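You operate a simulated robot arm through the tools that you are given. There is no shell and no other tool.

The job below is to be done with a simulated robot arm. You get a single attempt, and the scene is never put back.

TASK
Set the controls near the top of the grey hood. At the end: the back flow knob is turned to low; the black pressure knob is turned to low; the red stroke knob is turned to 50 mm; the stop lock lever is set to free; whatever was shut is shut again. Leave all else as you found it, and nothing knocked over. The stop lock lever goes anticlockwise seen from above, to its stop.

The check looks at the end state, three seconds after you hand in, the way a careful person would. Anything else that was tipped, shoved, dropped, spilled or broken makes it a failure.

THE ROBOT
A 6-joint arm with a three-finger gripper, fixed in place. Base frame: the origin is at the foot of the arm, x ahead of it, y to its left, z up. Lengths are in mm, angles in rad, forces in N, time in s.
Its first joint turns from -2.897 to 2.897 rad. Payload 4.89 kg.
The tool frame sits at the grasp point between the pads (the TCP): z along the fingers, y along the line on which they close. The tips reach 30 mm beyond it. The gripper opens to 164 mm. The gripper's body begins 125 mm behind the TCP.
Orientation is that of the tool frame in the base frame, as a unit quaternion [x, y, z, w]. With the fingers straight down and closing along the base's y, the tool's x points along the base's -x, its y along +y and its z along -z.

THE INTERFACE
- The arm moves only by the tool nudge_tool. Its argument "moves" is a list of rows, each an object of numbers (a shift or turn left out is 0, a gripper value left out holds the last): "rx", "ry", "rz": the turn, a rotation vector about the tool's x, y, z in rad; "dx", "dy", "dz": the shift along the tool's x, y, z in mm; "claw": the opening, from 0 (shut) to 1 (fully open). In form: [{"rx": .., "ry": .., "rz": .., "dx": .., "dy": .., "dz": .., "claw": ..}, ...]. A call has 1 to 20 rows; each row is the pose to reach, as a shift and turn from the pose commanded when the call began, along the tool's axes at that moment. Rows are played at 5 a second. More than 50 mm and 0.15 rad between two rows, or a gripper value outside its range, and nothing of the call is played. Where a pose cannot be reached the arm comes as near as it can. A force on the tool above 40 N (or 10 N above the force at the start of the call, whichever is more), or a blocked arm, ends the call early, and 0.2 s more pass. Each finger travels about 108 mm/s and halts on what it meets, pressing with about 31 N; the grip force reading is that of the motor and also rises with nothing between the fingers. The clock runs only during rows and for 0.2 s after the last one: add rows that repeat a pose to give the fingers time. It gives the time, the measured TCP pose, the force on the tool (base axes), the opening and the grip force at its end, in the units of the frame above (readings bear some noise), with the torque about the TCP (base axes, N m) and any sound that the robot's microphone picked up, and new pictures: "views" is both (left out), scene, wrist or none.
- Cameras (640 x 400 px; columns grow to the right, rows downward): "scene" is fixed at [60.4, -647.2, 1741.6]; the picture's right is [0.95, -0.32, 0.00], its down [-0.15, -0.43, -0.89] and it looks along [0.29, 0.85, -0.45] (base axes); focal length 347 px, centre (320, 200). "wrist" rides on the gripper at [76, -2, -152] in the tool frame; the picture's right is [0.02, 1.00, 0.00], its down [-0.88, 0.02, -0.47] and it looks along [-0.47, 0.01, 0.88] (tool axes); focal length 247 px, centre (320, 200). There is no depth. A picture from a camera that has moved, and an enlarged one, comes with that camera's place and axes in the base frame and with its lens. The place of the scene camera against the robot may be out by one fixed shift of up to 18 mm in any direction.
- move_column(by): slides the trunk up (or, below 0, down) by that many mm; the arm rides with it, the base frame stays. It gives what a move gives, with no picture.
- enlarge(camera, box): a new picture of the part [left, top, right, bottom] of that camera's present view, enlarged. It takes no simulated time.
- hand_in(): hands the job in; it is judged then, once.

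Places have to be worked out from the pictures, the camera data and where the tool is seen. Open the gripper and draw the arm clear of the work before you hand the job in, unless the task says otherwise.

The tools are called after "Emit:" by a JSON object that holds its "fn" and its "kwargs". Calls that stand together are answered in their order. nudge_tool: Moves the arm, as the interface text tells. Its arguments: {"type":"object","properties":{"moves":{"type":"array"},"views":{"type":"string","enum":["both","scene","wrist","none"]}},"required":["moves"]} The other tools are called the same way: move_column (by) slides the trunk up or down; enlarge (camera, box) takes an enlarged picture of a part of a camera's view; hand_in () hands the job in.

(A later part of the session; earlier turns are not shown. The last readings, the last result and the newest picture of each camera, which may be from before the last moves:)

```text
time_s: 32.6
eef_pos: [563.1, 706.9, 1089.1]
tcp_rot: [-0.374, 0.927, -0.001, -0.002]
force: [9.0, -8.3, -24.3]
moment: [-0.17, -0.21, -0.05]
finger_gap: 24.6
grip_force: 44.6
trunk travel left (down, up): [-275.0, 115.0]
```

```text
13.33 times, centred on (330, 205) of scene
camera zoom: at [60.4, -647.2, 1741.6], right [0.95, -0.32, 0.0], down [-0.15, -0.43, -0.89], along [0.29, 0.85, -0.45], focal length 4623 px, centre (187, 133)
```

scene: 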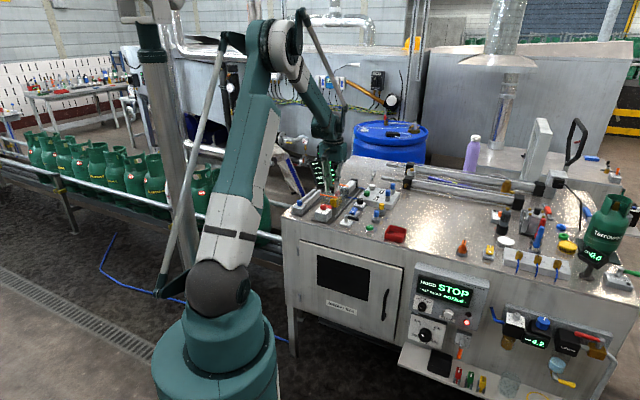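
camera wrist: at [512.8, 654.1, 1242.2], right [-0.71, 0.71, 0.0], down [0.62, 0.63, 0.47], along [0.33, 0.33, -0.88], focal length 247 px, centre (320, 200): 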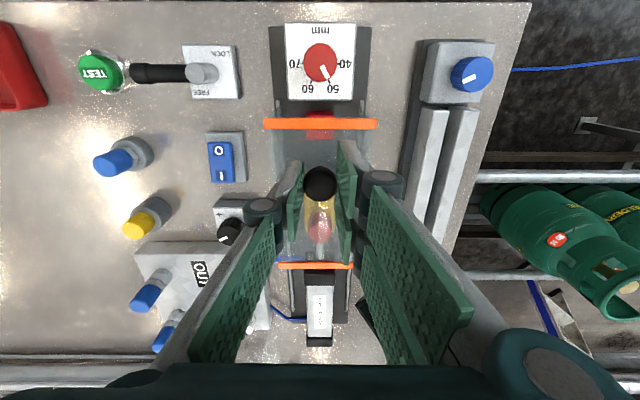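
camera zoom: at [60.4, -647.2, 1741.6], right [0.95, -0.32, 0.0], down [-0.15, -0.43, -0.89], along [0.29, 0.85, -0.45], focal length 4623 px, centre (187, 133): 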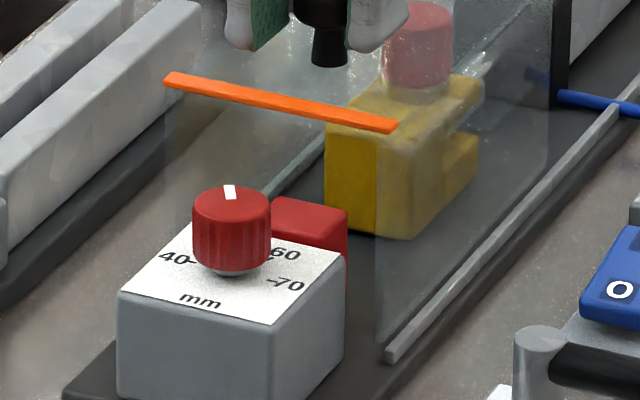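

It matches the undisturbed picture. I'll open the fingers sideways and lift clear, then confirm the cover stays.

Emit:
{"fn": "nudge_tool", "kwargs": {"moves": [{"claw": 0.18}, {"claw": 0.3}, {"claw": 0.35}, {"claw": 0.35}, {"dz": -30, "claw": 0.35}, {"dz": -65, "claw": 0.35}, {"dz": -65, "claw": 0.35}], "views": "wrist"}}

Emit:
{"fn": "enlarge", "kwargs": {"camera": "scene", "box": [310, 190, 350, 220]}}

Emit:
{"fn": "enlarge", "kwargs": {"camera": "scene", "box": [310, 170, 390, 220]}}

```text
time_s: 34.2
eef_pos: [561.8, 705.9, 1153.2]
tcp_rot: [-0.374, 0.927, -0.001, -0.002]
force: [-0.2, -0.2, 0.2]
moment: [0.09, -0.08, 0.0]
finger_gap: 57.6
grip_force: 0.1
trunk travel left (down, up): [-275.0, 115.0]
camera wrist: at [506.8, 650.8, 1307.8], right [-0.71, 0.71, 0.0], down [0.62, 0.63, 0.47], along [0.33, 0.33, -0.88], focal length 247 px, centre (320, 200)
```

wrist: 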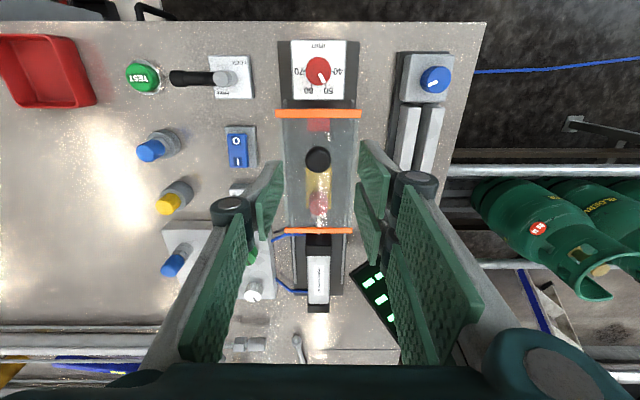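

```text
13.33 times, centred on (330, 205) of scene
camera zoom: at [60.4, -647.2, 1741.6], right [0.95, -0.32, 0.0], down [-0.15, -0.43, -0.89], along [0.29, 0.85, -0.45], focal length 4623 px, centre (187, 133)
```

zoom: 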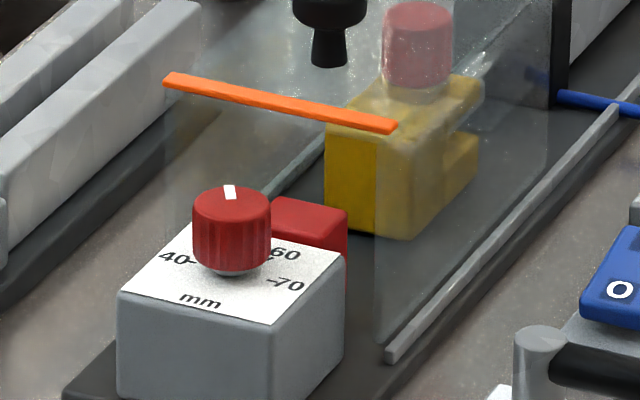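

```text
8.00 times, centred on (350, 195) of scene
camera zoom: at [60.4, -647.2, 1741.6], right [0.95, -0.32, 0.0], down [-0.15, -0.43, -0.89], along [0.29, 0.85, -0.45], focal length 2774 px, centre (80, 240)
```

zoom: 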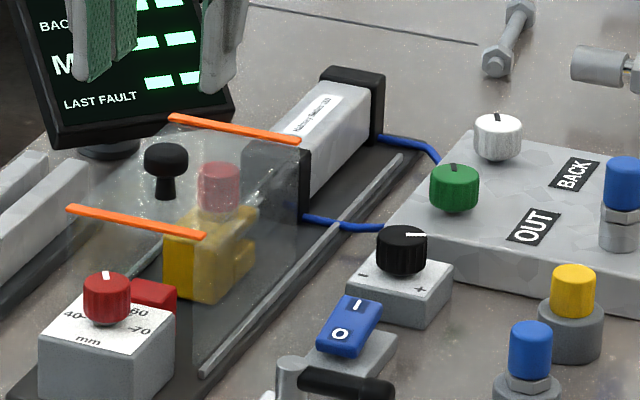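

The cover is back where it was. Next the black pressure knob at about (716,704,994), which is near the end of the straight-down reach; I'll go above it with the claw partly open and see what the arm can do.

Emit:
{"fn": "nudge_tool", "kwargs": {"moves": [{"dx": -25, "dy": -22, "dz": 6, "claw": 0.6}, {"dx": -50, "dy": -44, "dz": 12, "claw": 0.6}, {"dx": -75, "dy": -66, "dz": 18, "claw": 0.6}, {"dx": -92, "dy": -88, "dz": 24, "claw": 0.6}, {"dx": -109, "dy": -108, "dz": 30, "claw": 0.6}, {"dx": -109, "dy": -108, "dz": 30, "claw": 0.6}], "views": "both"}}

Emit:
{"fn": "enlarge", "kwargs": {"camera": "wrist", "box": [240, 90, 400, 190]}}

```text
time_s: 35.6
eef_pos: [717.3, 702.9, 1122.8]
tcp_rot: [-0.374, 0.928, -0.001, -0.003]
force: [0.9, 0.3, 0.0]
moment: [-0.04, 0.07, 0.02]
finger_gap: 98.5
grip_force: 0.2
trunk travel left (down, up): [-275.0, 115.0]
camera wrist: at [662.8, 649.8, 1277.1], right [-0.71, 0.71, 0.0], down [0.62, 0.63, 0.47], along [0.33, 0.33, -0.88], focal length 247 px, centre (320, 200)
```

scene: 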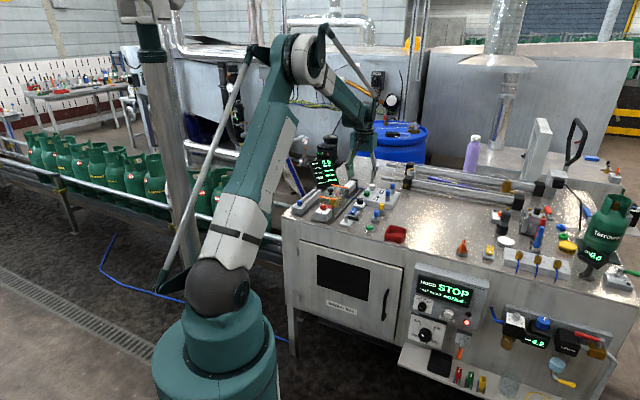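
wrist: 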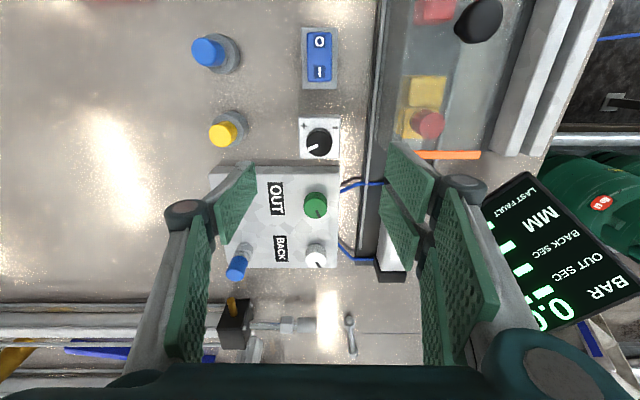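

```text
4.00 times, centred on (320, 140) of wrist
camera zoom: at [662.8, 649.8, 1277.1], right [-0.71, 0.71, 0.0], down [0.62, 0.63, 0.47], along [0.33, 0.33, -0.88], focal length 988 px, centre (320, 440)
```

zoom: 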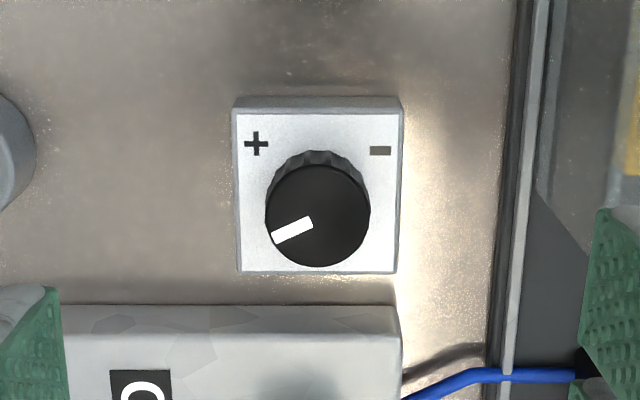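

The knob's top is at z≈994 and within 1.5 mm of the axis; "−" is at front-left, so low is anticlockwise by roughly 190°. I'll narrow the claw and come down to tip height about 980.

Emit:
{"fn": "nudge_tool", "kwargs": {"moves": [{"dy": -1.4, "claw": 0.35}, {"dy": -1.4, "dz": 30, "claw": 0.35}, {"dy": -1.4, "dz": 60, "claw": 0.35}, {"dy": -1.4, "dz": 90, "claw": 0.35}, {"dy": -1.4, "dz": 112, "claw": 0.35}, {"dy": -1.4, "dz": 112, "claw": 0.35}], "views": "both"}}

Emit:
{"fn": "enlarge", "kwargs": {"camera": "wrist", "box": [240, 120, 400, 220]}}

Emit:
{"fn": "enlarge", "kwargs": {"camera": "scene", "box": [335, 175, 391, 210]}}

```text
time_s: 37.0
eef_pos: [716.8, 702.0, 1011.9]
tcp_rot: [-0.373, 0.928, -0.001, -0.002]
force: [-0.1, -0.2, 0.6]
moment: [-0.05, 0.0, 0.0]
finger_gap: 57.6
grip_force: 0.0
trunk travel left (down, up): [-275.0, 115.0]
camera wrist: at [662.5, 647.5, 1165.5], right [-0.71, 0.71, 0.0], down [0.62, 0.63, 0.47], along [0.33, 0.33, -0.88], focal length 247 px, centre (320, 200)
```

scene: 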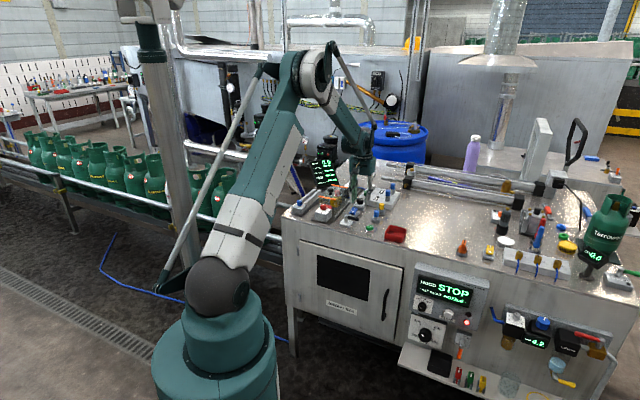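
wrist: 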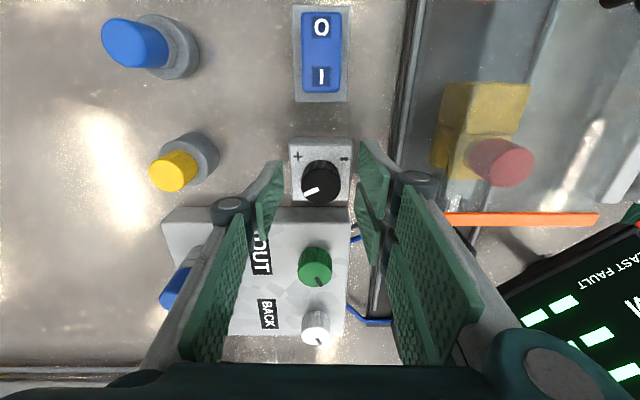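

```text
4.00 times, centred on (320, 170) of wrist
camera zoom: at [662.5, 647.5, 1165.5], right [-0.71, 0.71, 0.0], down [0.62, 0.63, 0.47], along [0.33, 0.33, -0.88], focal length 988 px, centre (320, 320)
```

zoom: 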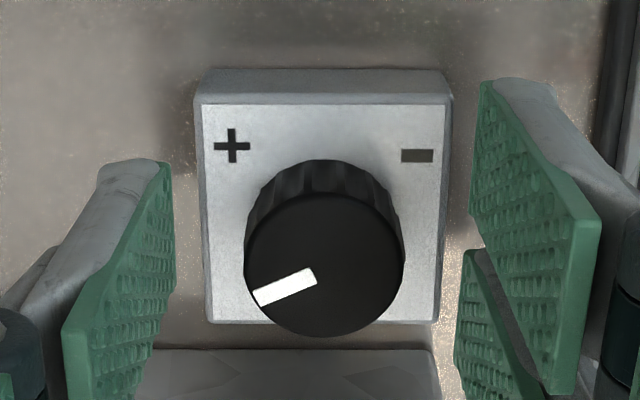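

```text
11.43 times, centred on (363, 192) of scene
camera zoom: at [60.4, -647.2, 1741.6], right [0.95, -0.32, 0.0], down [-0.15, -0.43, -0.89], along [0.29, 0.85, -0.45], focal length 3963 px, centre (-171, 286)
```

zoom: 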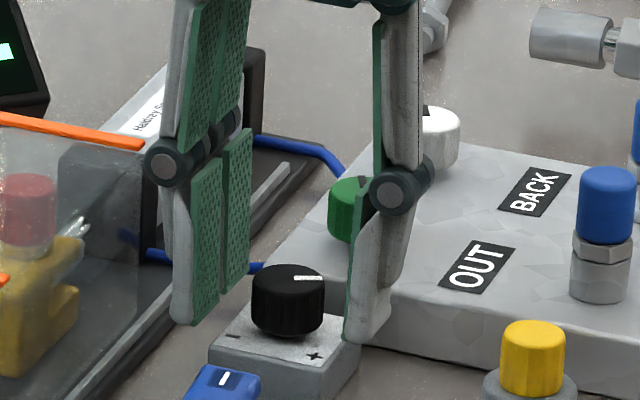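

The scene bias-corrected estimate puts the plate at z≈975 and the knob top near 1002, so the tips (982) are just above the plate and beside the knob. I'll shift 1.5 mm to the front and close on it.

Emit:
{"fn": "nudge_tool", "kwargs": {"moves": [{"dx": 1.5, "claw": 0.35}, {"dx": 1.5, "claw": 0.2}, {"dx": 1.5, "claw": 0.1}, {"dx": 1.5, "claw": 0.06}, {"dx": 1.5, "claw": 0.06}], "views": "wrist"}}

Emit:
{"fn": "enlarge", "kwargs": {"camera": "wrist", "box": [240, 120, 400, 220]}}

Emit:
{"fn": "enlarge", "kwargs": {"camera": "scene", "box": [335, 175, 391, 210]}}

```text
time_s: 38.2
eef_pos: [715.7, 701.8, 1012.1]
tcp_rot: [-0.374, 0.927, -0.001, -0.003]
force: [-5.8, 5.0, -1.6]
moment: [0.23, 0.14, 0.04]
finger_gap: 29.6
grip_force: 45.5
trunk travel left (down, up): [-275.0, 115.0]
camera wrist: at [661.2, 647.2, 1165.5], right [-0.71, 0.71, 0.0], down [0.62, 0.63, 0.47], along [0.33, 0.33, -0.88], focal length 247 px, centre (320, 200)
```

wrist: 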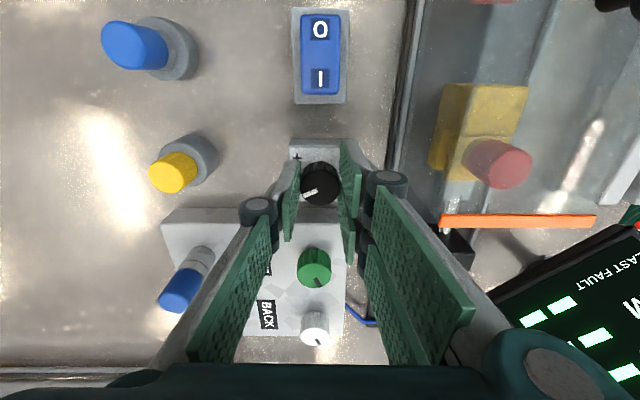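

```text
4.00 times, centred on (320, 170) of wrist
camera zoom: at [661.2, 647.2, 1165.5], right [-0.71, 0.71, 0.0], down [0.62, 0.63, 0.47], along [0.33, 0.33, -0.88], focal length 988 px, centre (320, 320)
```

zoom: 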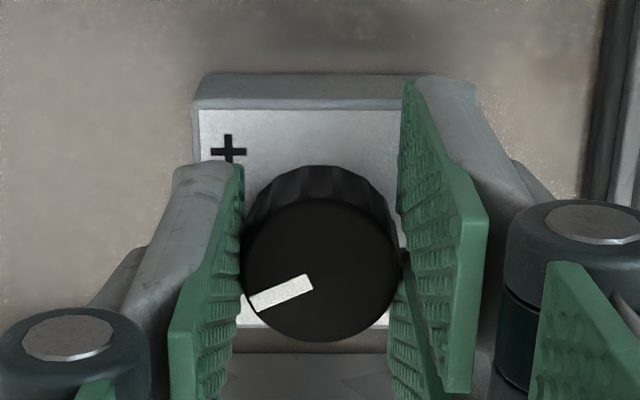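

```text
11.43 times, centred on (363, 192) of scene
camera zoom: at [60.4, -647.2, 1741.6], right [0.95, -0.32, 0.0], down [-0.15, -0.43, -0.89], along [0.29, 0.85, -0.45], focal length 3963 px, centre (-171, 286)
```

zoom: 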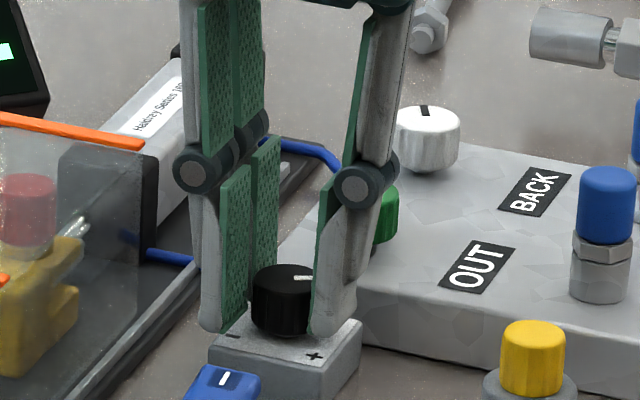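

Gripped at 29.6 mm. Turning it anticlockwise 0.84 rad first.

Emit:
{"fn": "nudge_tool", "kwargs": {"moves": [{"rz": -0.14, "claw": 0.06}, {"rz": -0.28, "claw": 0.06}, {"rz": -0.42, "claw": 0.06}, {"rz": -0.56, "claw": 0.06}, {"rz": -0.7, "claw": 0.06}, {"rz": -0.84, "claw": 0.06}], "views": "wrist"}}

Emit:
{"fn": "enlarge", "kwargs": {"camera": "wrist", "box": [240, 120, 400, 220]}}

Emit:
{"fn": "enlarge", "kwargs": {"camera": "scene", "box": [335, 175, 391, 210]}}

```text
time_s: 39.6
eef_pos: [717.8, 700.7, 1012.2]
tcp_rot: [0.72, -0.694, 0.0, 0.001]
force: [2.3, -10.8, -7.6]
moment: [-1.07, -0.18, -0.01]
finger_gap: 29.4
grip_force: 45.1
trunk travel left (down, up): [-275.0, 115.0]
camera wrist: at [722.0, 624.1, 1165.4], right [-1.0, -0.06, 0.0], down [-0.05, 0.88, 0.47], along [-0.03, 0.47, -0.88], focal length 247 px, centre (320, 200)
```

wrist: 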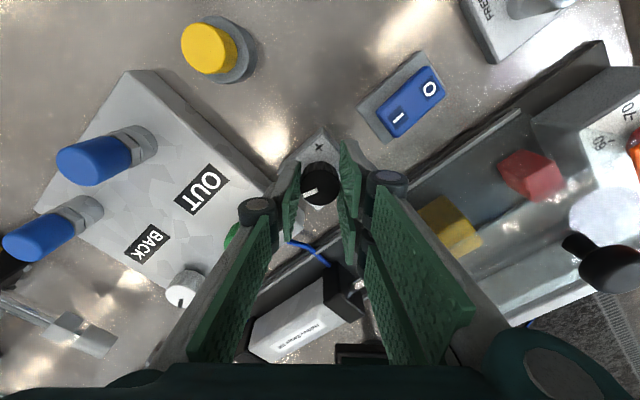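

```text
4.00 times, centred on (320, 170) of wrist
camera zoom: at [722.0, 624.1, 1165.4], right [-1.0, -0.06, 0.0], down [-0.05, 0.88, 0.47], along [-0.03, 0.47, -0.88], focal length 988 px, centre (320, 320)
```

zoom: 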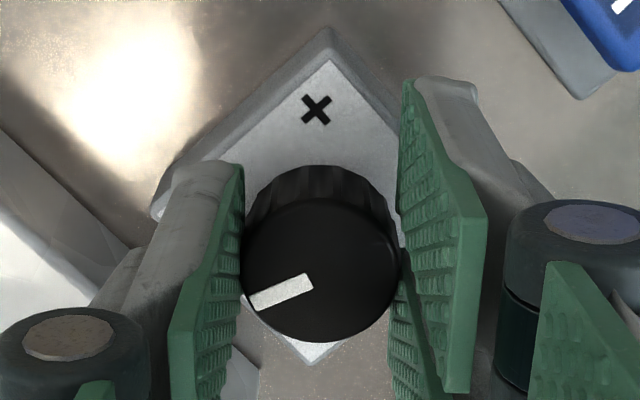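

```text
11.43 times, centred on (363, 192) of scene
camera zoom: at [60.4, -647.2, 1741.6], right [0.95, -0.32, 0.0], down [-0.15, -0.43, -0.89], along [0.29, 0.85, -0.45], focal length 3963 px, centre (-171, 286)
```

zoom: 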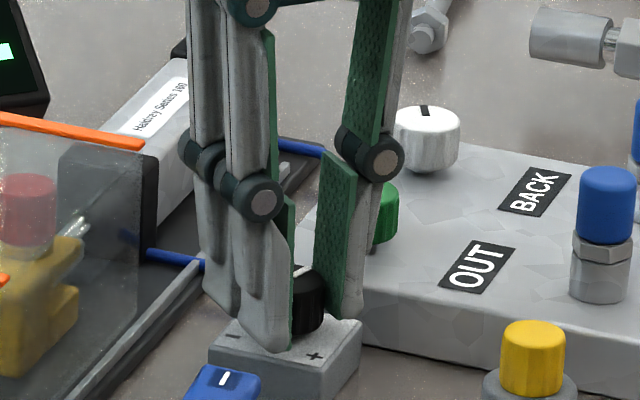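

It turns with the grip. Another 0.7 rad in the same direction.

Emit:
{"fn": "nudge_tool", "kwargs": {"moves": [{"rz": -0.14, "claw": 0.06}, {"rz": -0.28, "claw": 0.06}, {"rz": -0.42, "claw": 0.06}, {"rz": -0.56, "claw": 0.06}, {"rz": -0.7, "claw": 0.06}], "views": "wrist"}}

Emit:
{"fn": "enlarge", "kwargs": {"camera": "wrist", "box": [240, 120, 400, 220]}}

```text
time_s: 40.6
eef_pos: [718.5, 701.1, 1010.9]
tcp_rot: [0.875, -0.483, 0.001, 0.001]
force: [10.2, 1.5, -1.1]
moment: [-0.44, -0.8, -0.05]
finger_gap: 29.4
grip_force: 45.0
trunk travel left (down, up): [-275.0, 115.0]
stopped in row 4: the force on the tool passed its limit at 43 N (the readings are from after the stop); the commanded pose is now the measured one
camera wrist: at [760.6, 636.9, 1165.4], right [-0.83, -0.55, 0.0], down [-0.49, 0.74, 0.47], along [-0.26, 0.39, -0.88], focal length 247 px, centre (320, 200)
```

wrist: 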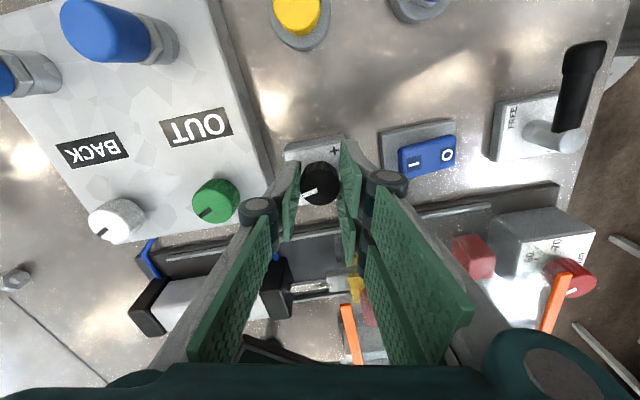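

```text
4.00 times, centred on (320, 170) of wrist
camera zoom: at [760.6, 636.9, 1165.4], right [-0.83, -0.55, 0.0], down [-0.49, 0.74, 0.47], along [-0.26, 0.39, -0.88], focal length 988 px, centre (320, 320)
```

zoom: 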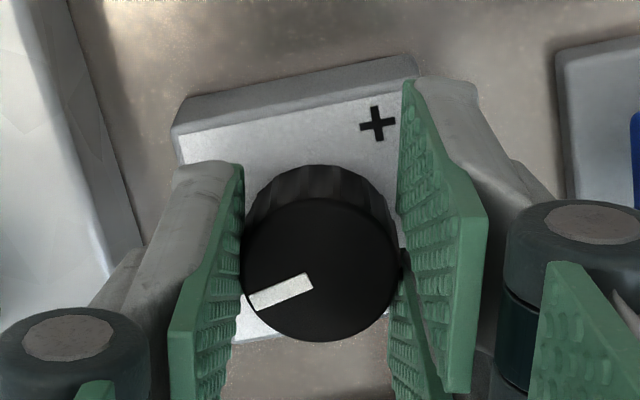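

Turning stopped at 43 N, though the pointer is only near 12 o'clock, so this is probably side load from being a little off the knob's axis. I'll release, see where the knob sits between the fingers, and recentre.

Emit:
{"fn": "nudge_tool", "kwargs": {"moves": [{"claw": 0.25}, {"claw": 0.26}, {"claw": 0.26}], "views": "wrist"}}

Emit:
{"fn": "enlarge", "kwargs": {"camera": "wrist", "box": [240, 120, 400, 220]}}

Emit:
{"fn": "enlarge", "kwargs": {"camera": "scene", "box": [335, 175, 391, 210]}}

```text
time_s: 41.4
eef_pos: [719.4, 701.7, 1011.4]
tcp_rot: [0.876, -0.483, 0.0, 0.001]
force: [-0.4, -0.9, -0.5]
moment: [-0.01, 0.03, -0.03]
finger_gap: 42.5
grip_force: 0.0
trunk travel left (down, up): [-275.0, 115.0]
camera wrist: at [759.8, 636.9, 1165.7], right [-0.83, -0.55, 0.0], down [-0.48, 0.74, 0.47], along [-0.26, 0.39, -0.88], focal length 247 px, centre (320, 200)
```

wrist: 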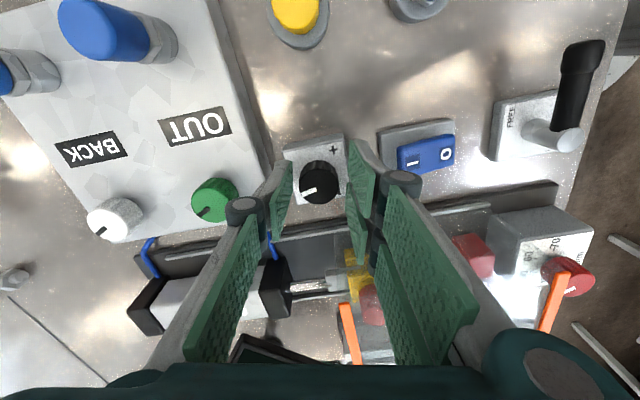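

```text
4.00 times, centred on (320, 170) of wrist
camera zoom: at [759.8, 636.9, 1165.7], right [-0.83, -0.55, 0.0], down [-0.48, 0.74, 0.47], along [-0.26, 0.39, -0.88], focal length 988 px, centre (320, 320)
```

zoom: 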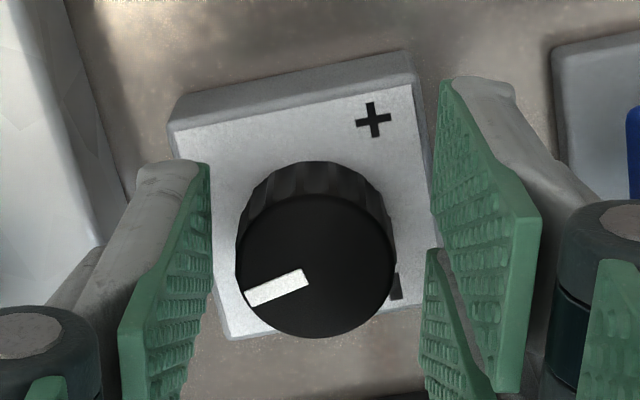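

```text
11.43 times, centred on (363, 192) of scene
camera zoom: at [60.4, -647.2, 1741.6], right [0.95, -0.32, 0.0], down [-0.15, -0.43, -0.89], along [0.29, 0.85, -0.45], focal length 3963 px, centre (-171, 286)
```

zoom: 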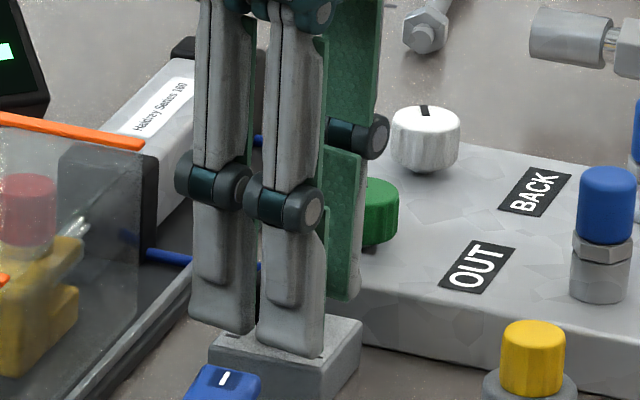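

Released, the knob stayed put with the pointer now near 12 o'clock. From how the arm was dragged, the knob axis is about 2.5 mm toward tool −x; I'll recentre, turn the open claw back in place, and take a new grip.

Emit:
{"fn": "nudge_tool", "kwargs": {"moves": [{"dx": -2.5, "claw": 0.26}, {"dx": -2.5, "rz": 0.137, "claw": 0.26}, {"dx": -2.5, "rz": 0.274, "claw": 0.26}, {"dx": -2.5, "rz": 0.411, "claw": 0.26}, {"dx": -2.5, "rz": 0.548, "claw": 0.26}, {"dx": -2.5, "rz": 0.685, "claw": 0.26}, {"dx": -2.5, "rz": 0.822, "claw": 0.26}, {"dx": -2.5, "rz": 0.959, "claw": 0.26}, {"dx": -2.5, "rz": 1.096, "claw": 0.26}, {"dx": -2.5, "rz": 1.233, "claw": 0.26}, {"dx": -2.5, "rz": 1.367, "claw": 0.26}, {"dx": -2.5, "rz": 1.367, "claw": 0.26}], "views": "wrist"}}

Emit:
{"fn": "enlarge", "kwargs": {"camera": "wrist", "box": [240, 120, 400, 220]}}

```text
time_s: 44.0
eef_pos: [718.1, 702.6, 1011.3]
tcp_rot: [-0.373, 0.928, -0.001, 0.0]
force: [-0.1, -0.2, -0.2]
moment: [0.01, -0.01, -0.03]
finger_gap: 42.6
grip_force: 0.0
trunk travel left (down, up): [-275.0, 115.0]
camera wrist: at [662.7, 648.9, 1165.9], right [-0.71, 0.71, 0.0], down [0.62, 0.62, 0.47], along [0.33, 0.33, -0.88], focal length 247 px, centre (320, 200)
```

wrist: 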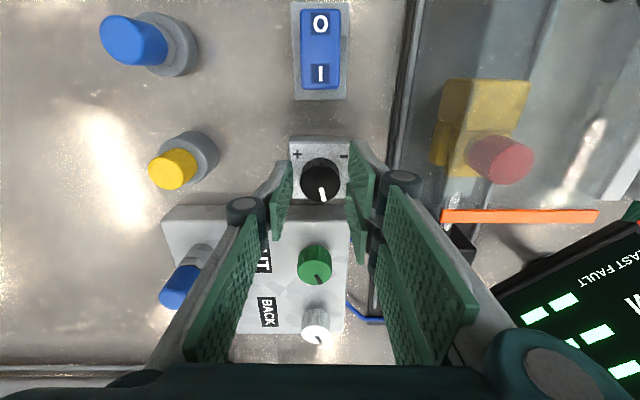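

```text
4.00 times, centred on (320, 170) of wrist
camera zoom: at [662.7, 648.9, 1165.9], right [-0.71, 0.71, 0.0], down [0.62, 0.62, 0.47], along [0.33, 0.33, -0.88], focal length 988 px, centre (320, 320)
```

zoom: 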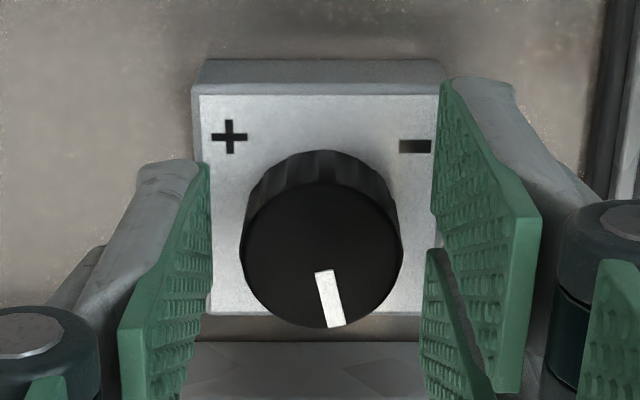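

Centred now (pointer just past 12 o'clock). Grip and turn anticlockwise again.

Emit:
{"fn": "nudge_tool", "kwargs": {"moves": [{"claw": 0.12}, {"claw": 0.06}, {"claw": 0.06}, {"rz": -0.14, "claw": 0.06}, {"rz": -0.28, "claw": 0.06}, {"rz": -0.42, "claw": 0.06}, {"rz": -0.56, "claw": 0.06}, {"rz": -0.7, "claw": 0.06}, {"rz": -0.84, "claw": 0.06}, {"rz": -0.98, "claw": 0.06}, {"rz": -1.12, "claw": 0.06}, {"rz": -1.26, "claw": 0.06}, {"rz": -1.4, "claw": 0.06}], "views": "wrist"}}

Emit:
{"fn": "enlarge", "kwargs": {"camera": "wrist", "box": [240, 120, 400, 220]}}

```text
time_s: 46.8
eef_pos: [716.2, 702.7, 1012.7]
tcp_rot: [0.884, -0.468, 0.0, 0.002]
force: [13.9, -3.4, 4.9]
moment: [-0.54, -0.66, -0.02]
finger_gap: 28.4
grip_force: 44.8
trunk travel left (down, up): [-275.0, 115.0]
camera wrist: at [761.6, 640.7, 1165.8], right [-0.82, -0.58, 0.0], down [-0.51, 0.72, 0.47], along [-0.27, 0.38, -0.88], focal length 247 px, centre (320, 200)
```

wrist: 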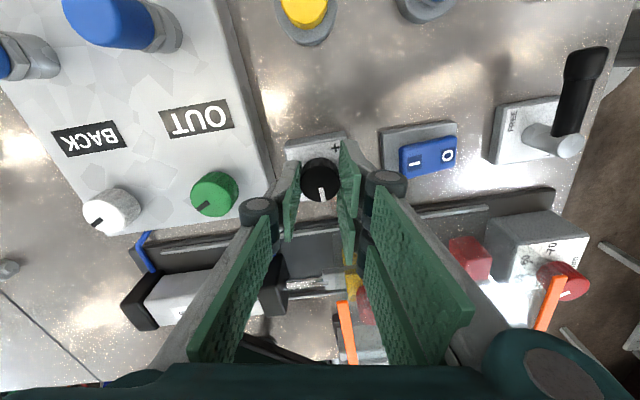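

```text
4.00 times, centred on (320, 170) of wrist
camera zoom: at [761.6, 640.7, 1165.8], right [-0.82, -0.58, 0.0], down [-0.51, 0.72, 0.47], along [-0.27, 0.38, -0.88], focal length 988 px, centre (320, 320)
```

zoom: 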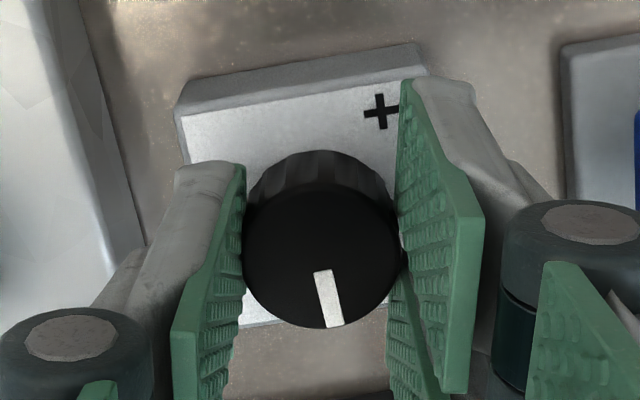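

The pointer is now at 9 o'clock (bench left). I'll carry on in small steps toward "−", watching the torque for the stop.

Emit:
{"fn": "nudge_tool", "kwargs": {"moves": [{"rz": -0.1, "claw": 0.06}, {"rz": -0.2, "claw": 0.06}, {"rz": -0.3, "claw": 0.06}, {"rz": -0.4, "claw": 0.06}, {"rz": -0.5, "claw": 0.06}], "views": "wrist"}}

Emit:
{"fn": "enlarge", "kwargs": {"camera": "wrist", "box": [240, 120, 400, 220]}}

```text
time_s: 48.0
eef_pos: [718.2, 703.6, 1012.3]
tcp_rot: [0.972, -0.236, -0.001, 0.0]
force: [32.9, 12.0, 15.5]
moment: [0.14, -1.42, 0.01]
finger_gap: 28.7
grip_force: 45.2
trunk travel left (down, up): [-275.0, 115.0]
camera wrist: at [786.2, 669.6, 1165.7], right [-0.44, -0.9, 0.0], down [-0.79, 0.39, 0.47], along [-0.43, 0.21, -0.88], focal length 247 px, centre (320, 200)
```

wrist: 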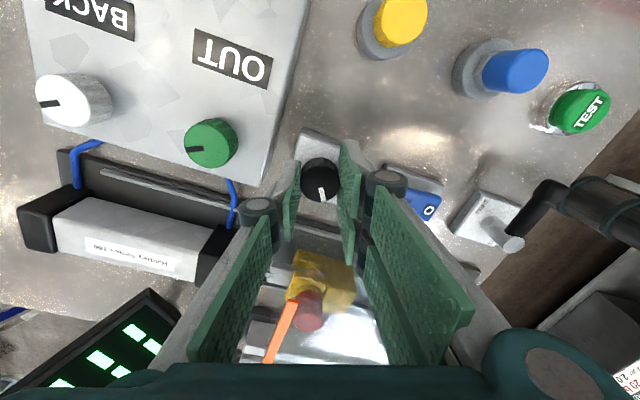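

```text
4.00 times, centred on (320, 170) of wrist
camera zoom: at [786.2, 669.6, 1165.7], right [-0.44, -0.9, 0.0], down [-0.79, 0.39, 0.47], along [-0.43, 0.21, -0.88], focal length 988 px, centre (320, 320)
```

zoom: 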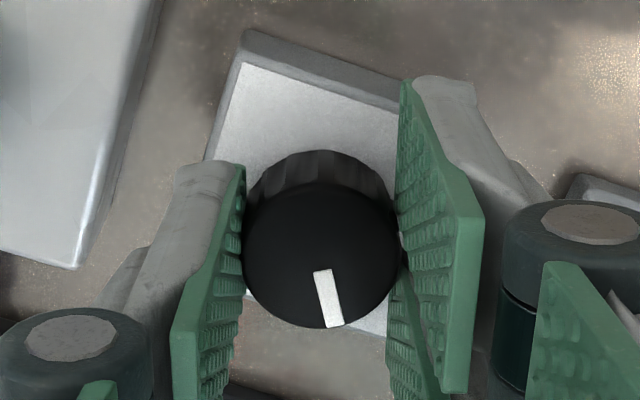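

About 14° short of "−" by my count, and side load is building. I'll release here and look at the pointer against the mark.

Emit:
{"fn": "nudge_tool", "kwargs": {"moves": [{"claw": 0.25}, {"claw": 0.26}, {"claw": 0.26}], "views": "wrist"}}

Emit:
{"fn": "enlarge", "kwargs": {"camera": "wrist", "box": [240, 120, 400, 220]}}

```text
time_s: 48.8
eef_pos: [716.5, 702.2, 1012.3]
tcp_rot: [0.972, -0.235, 0.0, 0.001]
force: [0.1, 0.1, -0.5]
moment: [0.03, 0.05, 0.0]
finger_gap: 42.9
grip_force: 0.1
trunk travel left (down, up): [-275.0, 115.0]
camera wrist: at [785.1, 669.4, 1165.7], right [-0.44, -0.9, 0.0], down [-0.79, 0.39, 0.47], along [-0.43, 0.21, -0.88], focal length 247 px, centre (320, 200)
```

wrist: 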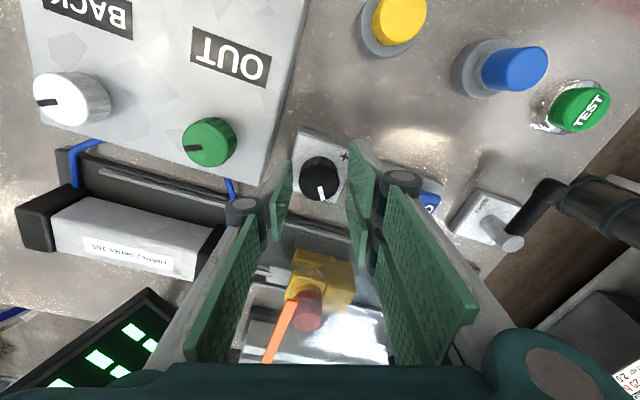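

```text
4.00 times, centred on (320, 170) of wrist
camera zoom: at [785.1, 669.4, 1165.7], right [-0.44, -0.9, 0.0], down [-0.79, 0.39, 0.47], along [-0.43, 0.21, -0.88], focal length 988 px, centre (320, 320)
```

zoom: 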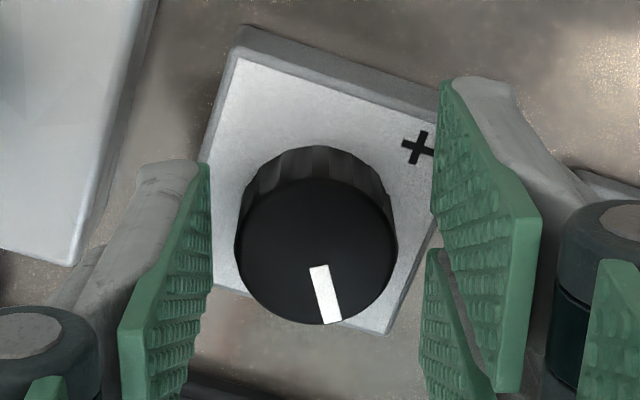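

The pointer is roughly 12–14° short of "−". I'll recentre (−1.1 mm in y), swing the open claw back, regrip and turn the last bit slowly to its stop.

Emit:
{"fn": "nudge_tool", "kwargs": {"moves": [{"dy": -1.1, "claw": 0.26}, {"dy": -1.1, "rz": 0.14, "claw": 0.26}, {"dy": -1.1, "rz": 0.28, "claw": 0.26}, {"dy": -1.1, "rz": 0.42, "claw": 0.26}, {"dy": -1.1, "rz": 0.56, "claw": 0.26}, {"dy": -1.1, "rz": 0.7, "claw": 0.26}, {"dy": -1.1, "rz": 0.84, "claw": 0.26}, {"dy": -1.1, "rz": 0.98, "claw": 0.26}, {"dy": -1.1, "rz": 1.1, "claw": 0.26}, {"dy": -1.1, "rz": 1.1, "claw": 0.12}, {"dy": -1.1, "rz": 1.1, "claw": 0.06}, {"dy": -1.1, "rz": 1.1, "claw": 0.06}], "views": "wrist"}}

Emit:
{"fn": "enlarge", "kwargs": {"camera": "wrist", "box": [240, 120, 400, 220]}}

```text
time_s: 51.4
eef_pos: [717.6, 703.7, 1011.8]
tcp_rot: [-0.706, 0.708, -0.001, -0.001]
force: [10.8, 2.3, 3.0]
moment: [-0.04, -0.38, 0.01]
finger_gap: 28.4
grip_force: 45.3
trunk travel left (down, up): [-275.0, 115.0]
camera wrist: at [718.3, 627.4, 1165.8], right [-1.0, -0.02, 0.0], down [-0.01, 0.88, 0.47], along [-0.01, 0.47, -0.88], focal length 247 px, centre (320, 200)
```

wrist: 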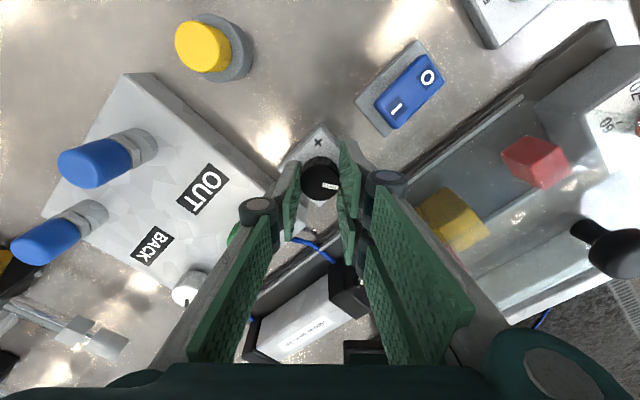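

```text
4.00 times, centred on (320, 170) of wrist
camera zoom: at [718.3, 627.4, 1165.8], right [-1.0, -0.02, 0.0], down [-0.01, 0.88, 0.47], along [-0.01, 0.47, -0.88], focal length 988 px, centre (320, 320)
```

zoom: 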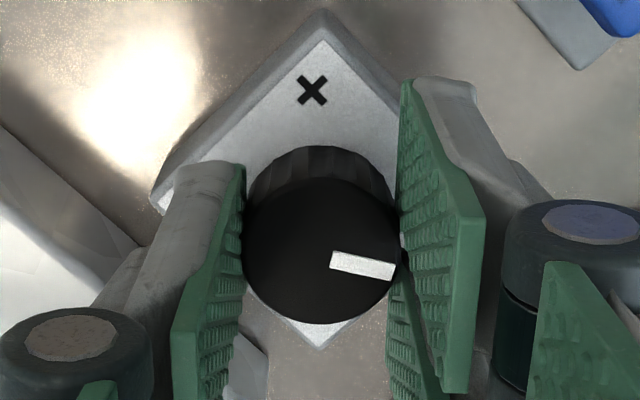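

In this view "−" lies straight to the right of the knob and the pointer is some 12° below it. Turning on in 0.05 rad steps.

Emit:
{"fn": "nudge_tool", "kwargs": {"moves": [{"rz": -0.05, "claw": 0.06}, {"rz": -0.1, "claw": 0.06}, {"rz": -0.15, "claw": 0.06}, {"rz": -0.2, "claw": 0.06}, {"rz": -0.2, "claw": 0.06}], "views": "wrist"}}

Emit:
{"fn": "enlarge", "kwargs": {"camera": "wrist", "box": [240, 120, 400, 220]}}

```text
time_s: 52.6
eef_pos: [717.5, 704.1, 1011.2]
tcp_rot: [0.773, -0.634, 0.002, 0.0]
force: [10.5, -0.7, 3.7]
moment: [0.2, -0.27, 0.01]
finger_gap: 28.6
grip_force: 45.5
trunk travel left (down, up): [-275.0, 115.0]
camera wrist: at [733.5, 629.3, 1165.8], right [-0.98, -0.21, 0.0], down [-0.19, 0.86, 0.47], along [-0.1, 0.46, -0.88], focal length 247 px, centre (320, 200)
```

wrist: 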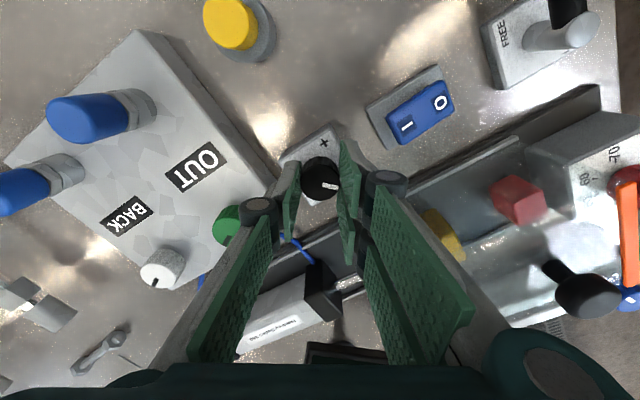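

```text
4.00 times, centred on (320, 170) of wrist
camera zoom: at [733.5, 629.3, 1165.8], right [-0.98, -0.21, 0.0], down [-0.19, 0.86, 0.47], along [-0.1, 0.46, -0.88], focal length 988 px, centre (320, 320)
```

zoom: 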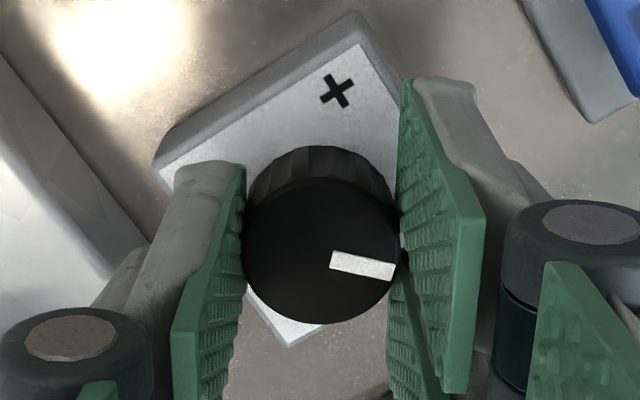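

Still following. A few more small steps to find whether there is a stop.

Emit:
{"fn": "nudge_tool", "kwargs": {"moves": [{"rz": -0.04, "claw": 0.06}, {"rz": -0.08, "claw": 0.06}, {"rz": -0.12, "claw": 0.06}, {"rz": -0.12, "claw": 0.06}], "views": "wrist"}}

Emit:
{"fn": "enlarge", "kwargs": {"camera": "wrist", "box": [240, 120, 400, 220]}}

```text
time_s: 53.6
eef_pos: [717.4, 703.6, 1012.7]
tcp_rot: [0.809, -0.588, 0.0, 0.001]
force: [21.6, 3.3, 16.0]
moment: [-0.01, -0.68, -0.41]
finger_gap: 28.9
grip_force: 45.1
trunk travel left (down, up): [-275.0, 115.0]
camera wrist: at [742.2, 631.1, 1165.6], right [-0.94, -0.33, 0.0], down [-0.29, 0.83, 0.47], along [-0.16, 0.45, -0.88], focal length 247 px, centre (320, 200)
```

wrist: 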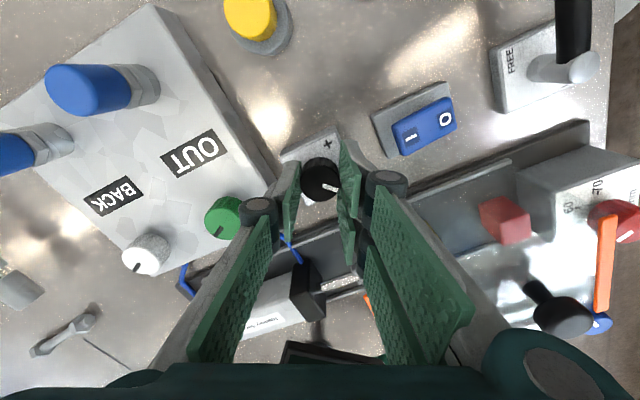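

```text
4.00 times, centred on (320, 170) of wrist
camera zoom: at [742.2, 631.1, 1165.6], right [-0.94, -0.33, 0.0], down [-0.29, 0.83, 0.47], along [-0.16, 0.45, -0.88], focal length 988 px, centre (320, 320)
```

zoom: 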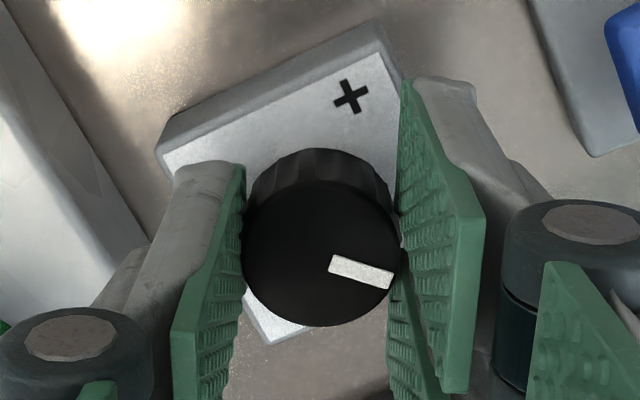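

The torque rose to 0.41 N·m and the knob slipped in the grip, so it has reached its low stop at "−". Release and lift to confirm.

Emit:
{"fn": "nudge_tool", "kwargs": {"moves": [{"claw": 0.2}, {"claw": 0.26}, {"claw": 0.26}, {"dz": -30, "claw": 0.26}, {"dz": -60, "claw": 0.26}, {"dz": -95, "claw": 0.4}, {"dz": -95, "claw": 0.6}, {"dz": -95, "claw": 0.6}], "views": "both"}}

Emit:
{"fn": "enlarge", "kwargs": {"camera": "wrist", "box": [240, 90, 400, 190]}}

Emit:
{"fn": "enlarge", "kwargs": {"camera": "scene", "box": [310, 170, 390, 220]}}

```text
time_s: 55.4
eef_pos: [717.9, 706.5, 1107.2]
tcp_rot: [0.809, -0.588, 0.001, 0.001]
force: [0.3, 0.2, -0.5]
moment: [0.01, -0.03, 0.02]
finger_gap: 98.6
grip_force: 0.2
trunk travel left (down, up): [-275.0, 115.0]
camera wrist: at [743.0, 633.8, 1260.6], right [-0.94, -0.33, 0.0], down [-0.29, 0.83, 0.47], along [-0.16, 0.45, -0.88], focal length 247 px, centre (320, 200)
```

scene: 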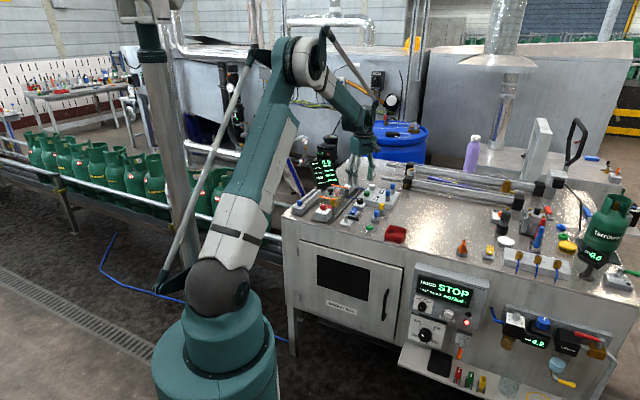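
wrist: 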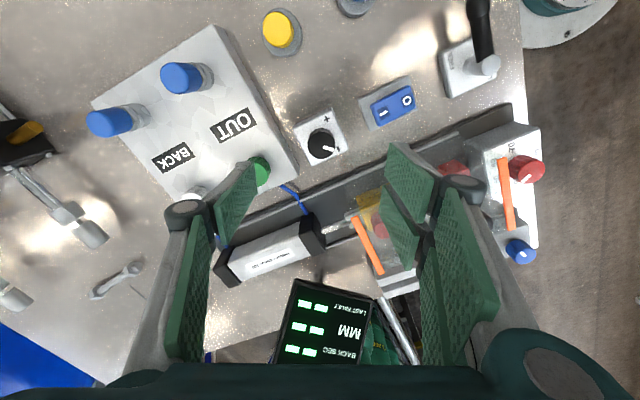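

```text
4.00 times, centred on (320, 140) of wrist
camera zoom: at [743.0, 633.8, 1260.6], right [-0.94, -0.33, 0.0], down [-0.29, 0.83, 0.47], along [-0.16, 0.45, -0.88], focal length 988 px, centre (320, 440)
```

zoom: 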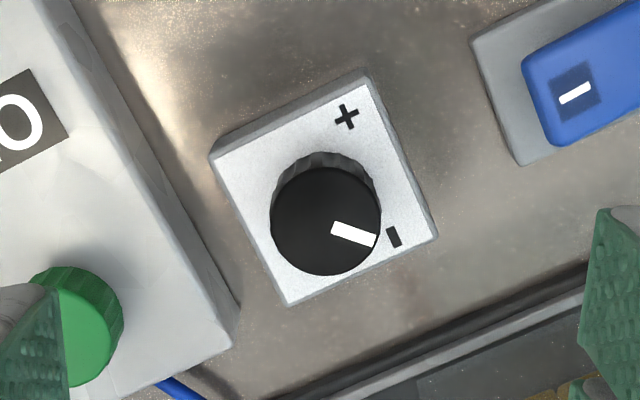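

```text
8.00 times, centred on (350, 195) of scene
camera zoom: at [60.4, -647.2, 1741.6], right [0.95, -0.32, 0.0], down [-0.15, -0.43, -0.89], along [0.29, 0.85, -0.45], focal length 2774 px, centre (80, 240)
```

zoom: 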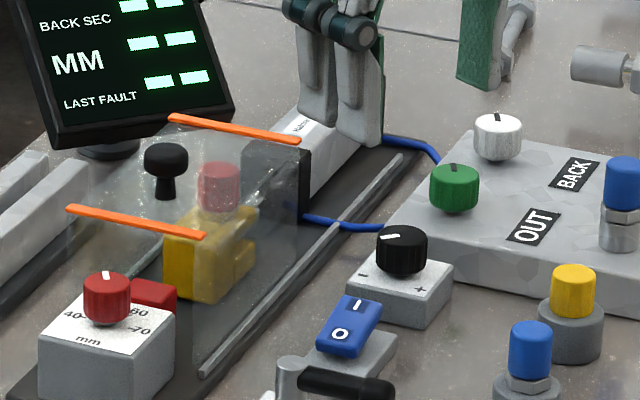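

The black knob now points at "−". For the white BACK knob at about (837,818,1005), beyond the stated reach, I'll turn the tool square again and move outward at a safe height to see how far the arm follows.

Emit:
{"fn": "nudge_tool", "kwargs": {"moves": [{"rz": 0.14, "dx": -5.5, "dy": -11.2}, {"rz": 0.28, "dx": -11, "dy": -22.5}, {"rz": 0.42, "dx": -16.5, "dy": -33.7}, {"rz": 0.56, "dx": -22, "dy": -45}, {"rz": 0.7, "dx": -27.4, "dy": -56.2}, {"rz": 0.84, "dx": -32.9, "dy": -67.4}, {"rz": 0.98, "dx": -38.4, "dy": -78.7}, {"rz": 1.118, "dx": -43.9, "dy": -89.9}, {"rz": 1.118, "dx": -43.9, "dy": -89.9, "claw": 0.37}, {"rz": 1.118, "dx": -43.9, "dy": -89.9, "claw": 0.37}], "views": "both"}}

Emit:
{"fn": "enlarge", "kwargs": {"camera": "wrist", "box": [240, 130, 400, 230]}}

```text
time_s: 57.6
eef_pos: [789.8, 774.8, 1107.6]
tcp_rot: [-0.374, 0.927, -0.001, -0.001]
force: [-0.2, 0.3, -0.6]
moment: [0.01, 0.01, 0.0]
finger_gap: 60.5
grip_force: 0.1
trunk travel left (down, up): [-275.0, 115.0]
camera wrist: at [735.6, 719.2, 1260.4], right [-0.71, 0.71, 0.0], down [0.62, 0.63, 0.47], along [0.33, 0.33, -0.88], focal length 247 px, centre (320, 200)
```

scene: 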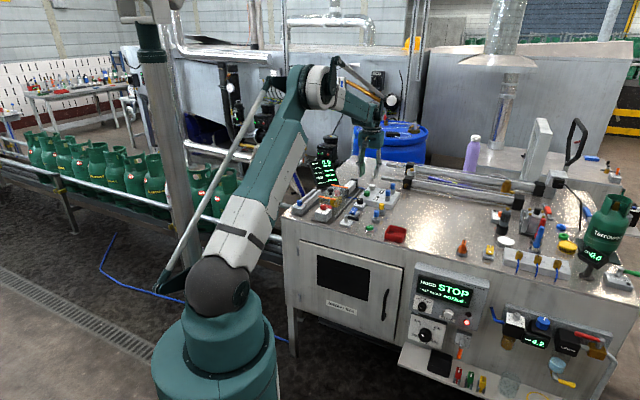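
wrist: 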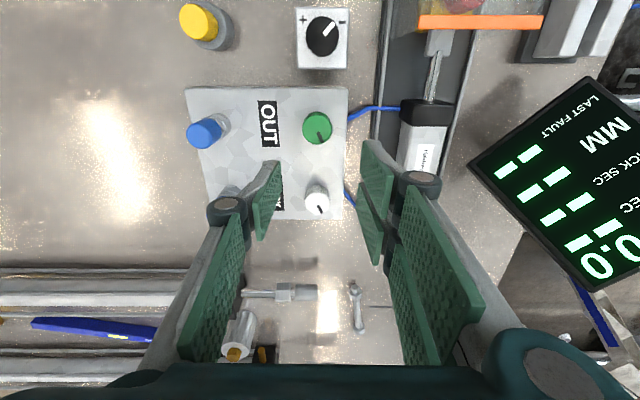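

```text
4.00 times, centred on (320, 180) of wrist
camera zoom: at [735.6, 719.2, 1260.4], right [-0.71, 0.71, 0.0], down [0.62, 0.63, 0.47], along [0.33, 0.33, -0.88], focal length 988 px, centre (320, 280)
```

zoom: 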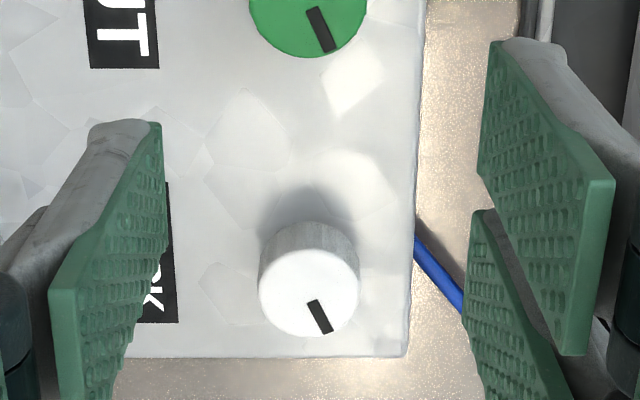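

The arm reaches further than stated. The white pointer sits at about 11 o'clock on the bench. I'll zoom in very closely around the white and green knobs to look for any low/high marking.

Emit:
{"fn": "enlarge", "kwargs": {"camera": "wrist", "box": [290, 175, 346, 210]}}

Emit:
{"fn": "enlarge", "kwargs": {"camera": "wrist", "box": [290, 95, 350, 150]}}

Emit:
{"fn": "enlarge", "kwargs": {"camera": "scene", "box": [361, 176, 385, 191]}}

```text
11.43 times, centred on (318, 192) of wrist
camera zoom: at [735.6, 719.2, 1260.4], right [-0.71, 0.71, 0.0], down [0.62, 0.63, 0.47], along [0.33, 0.33, -0.88], focal length 2823 px, centre (343, 286)
```

zoom: 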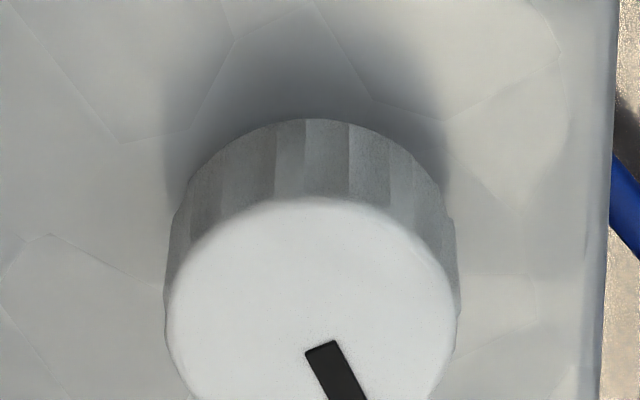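

```text
7.27 times, centred on (320, 122) of wrist
camera zoom: at [735.6, 719.2, 1260.4], right [-0.71, 0.71, 0.0], down [0.62, 0.63, 0.47], along [0.33, 0.33, -0.88], focal length 1796 px, centre (320, 764)
```

zoom: 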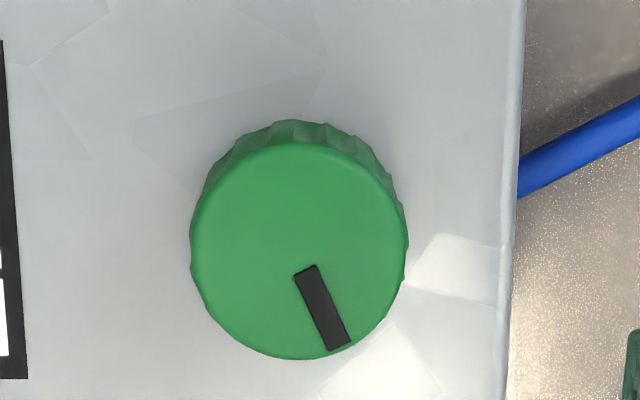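

```text
16.00 times, centred on (373, 184) of scene
camera zoom: at [60.4, -647.2, 1741.6], right [0.95, -0.32, 0.0], down [-0.15, -0.43, -0.89], along [0.29, 0.85, -0.45], focal length 5548 px, centre (-528, 464)
```

zoom: 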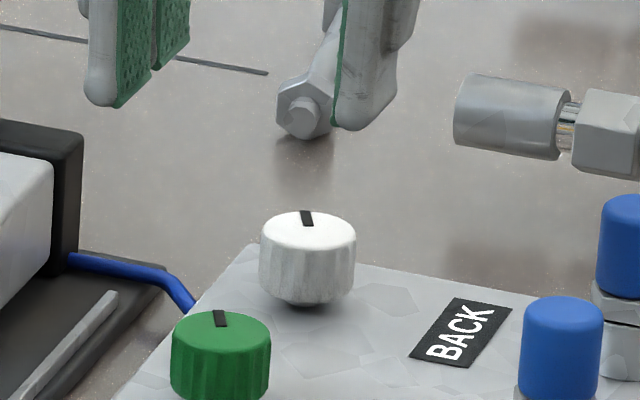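

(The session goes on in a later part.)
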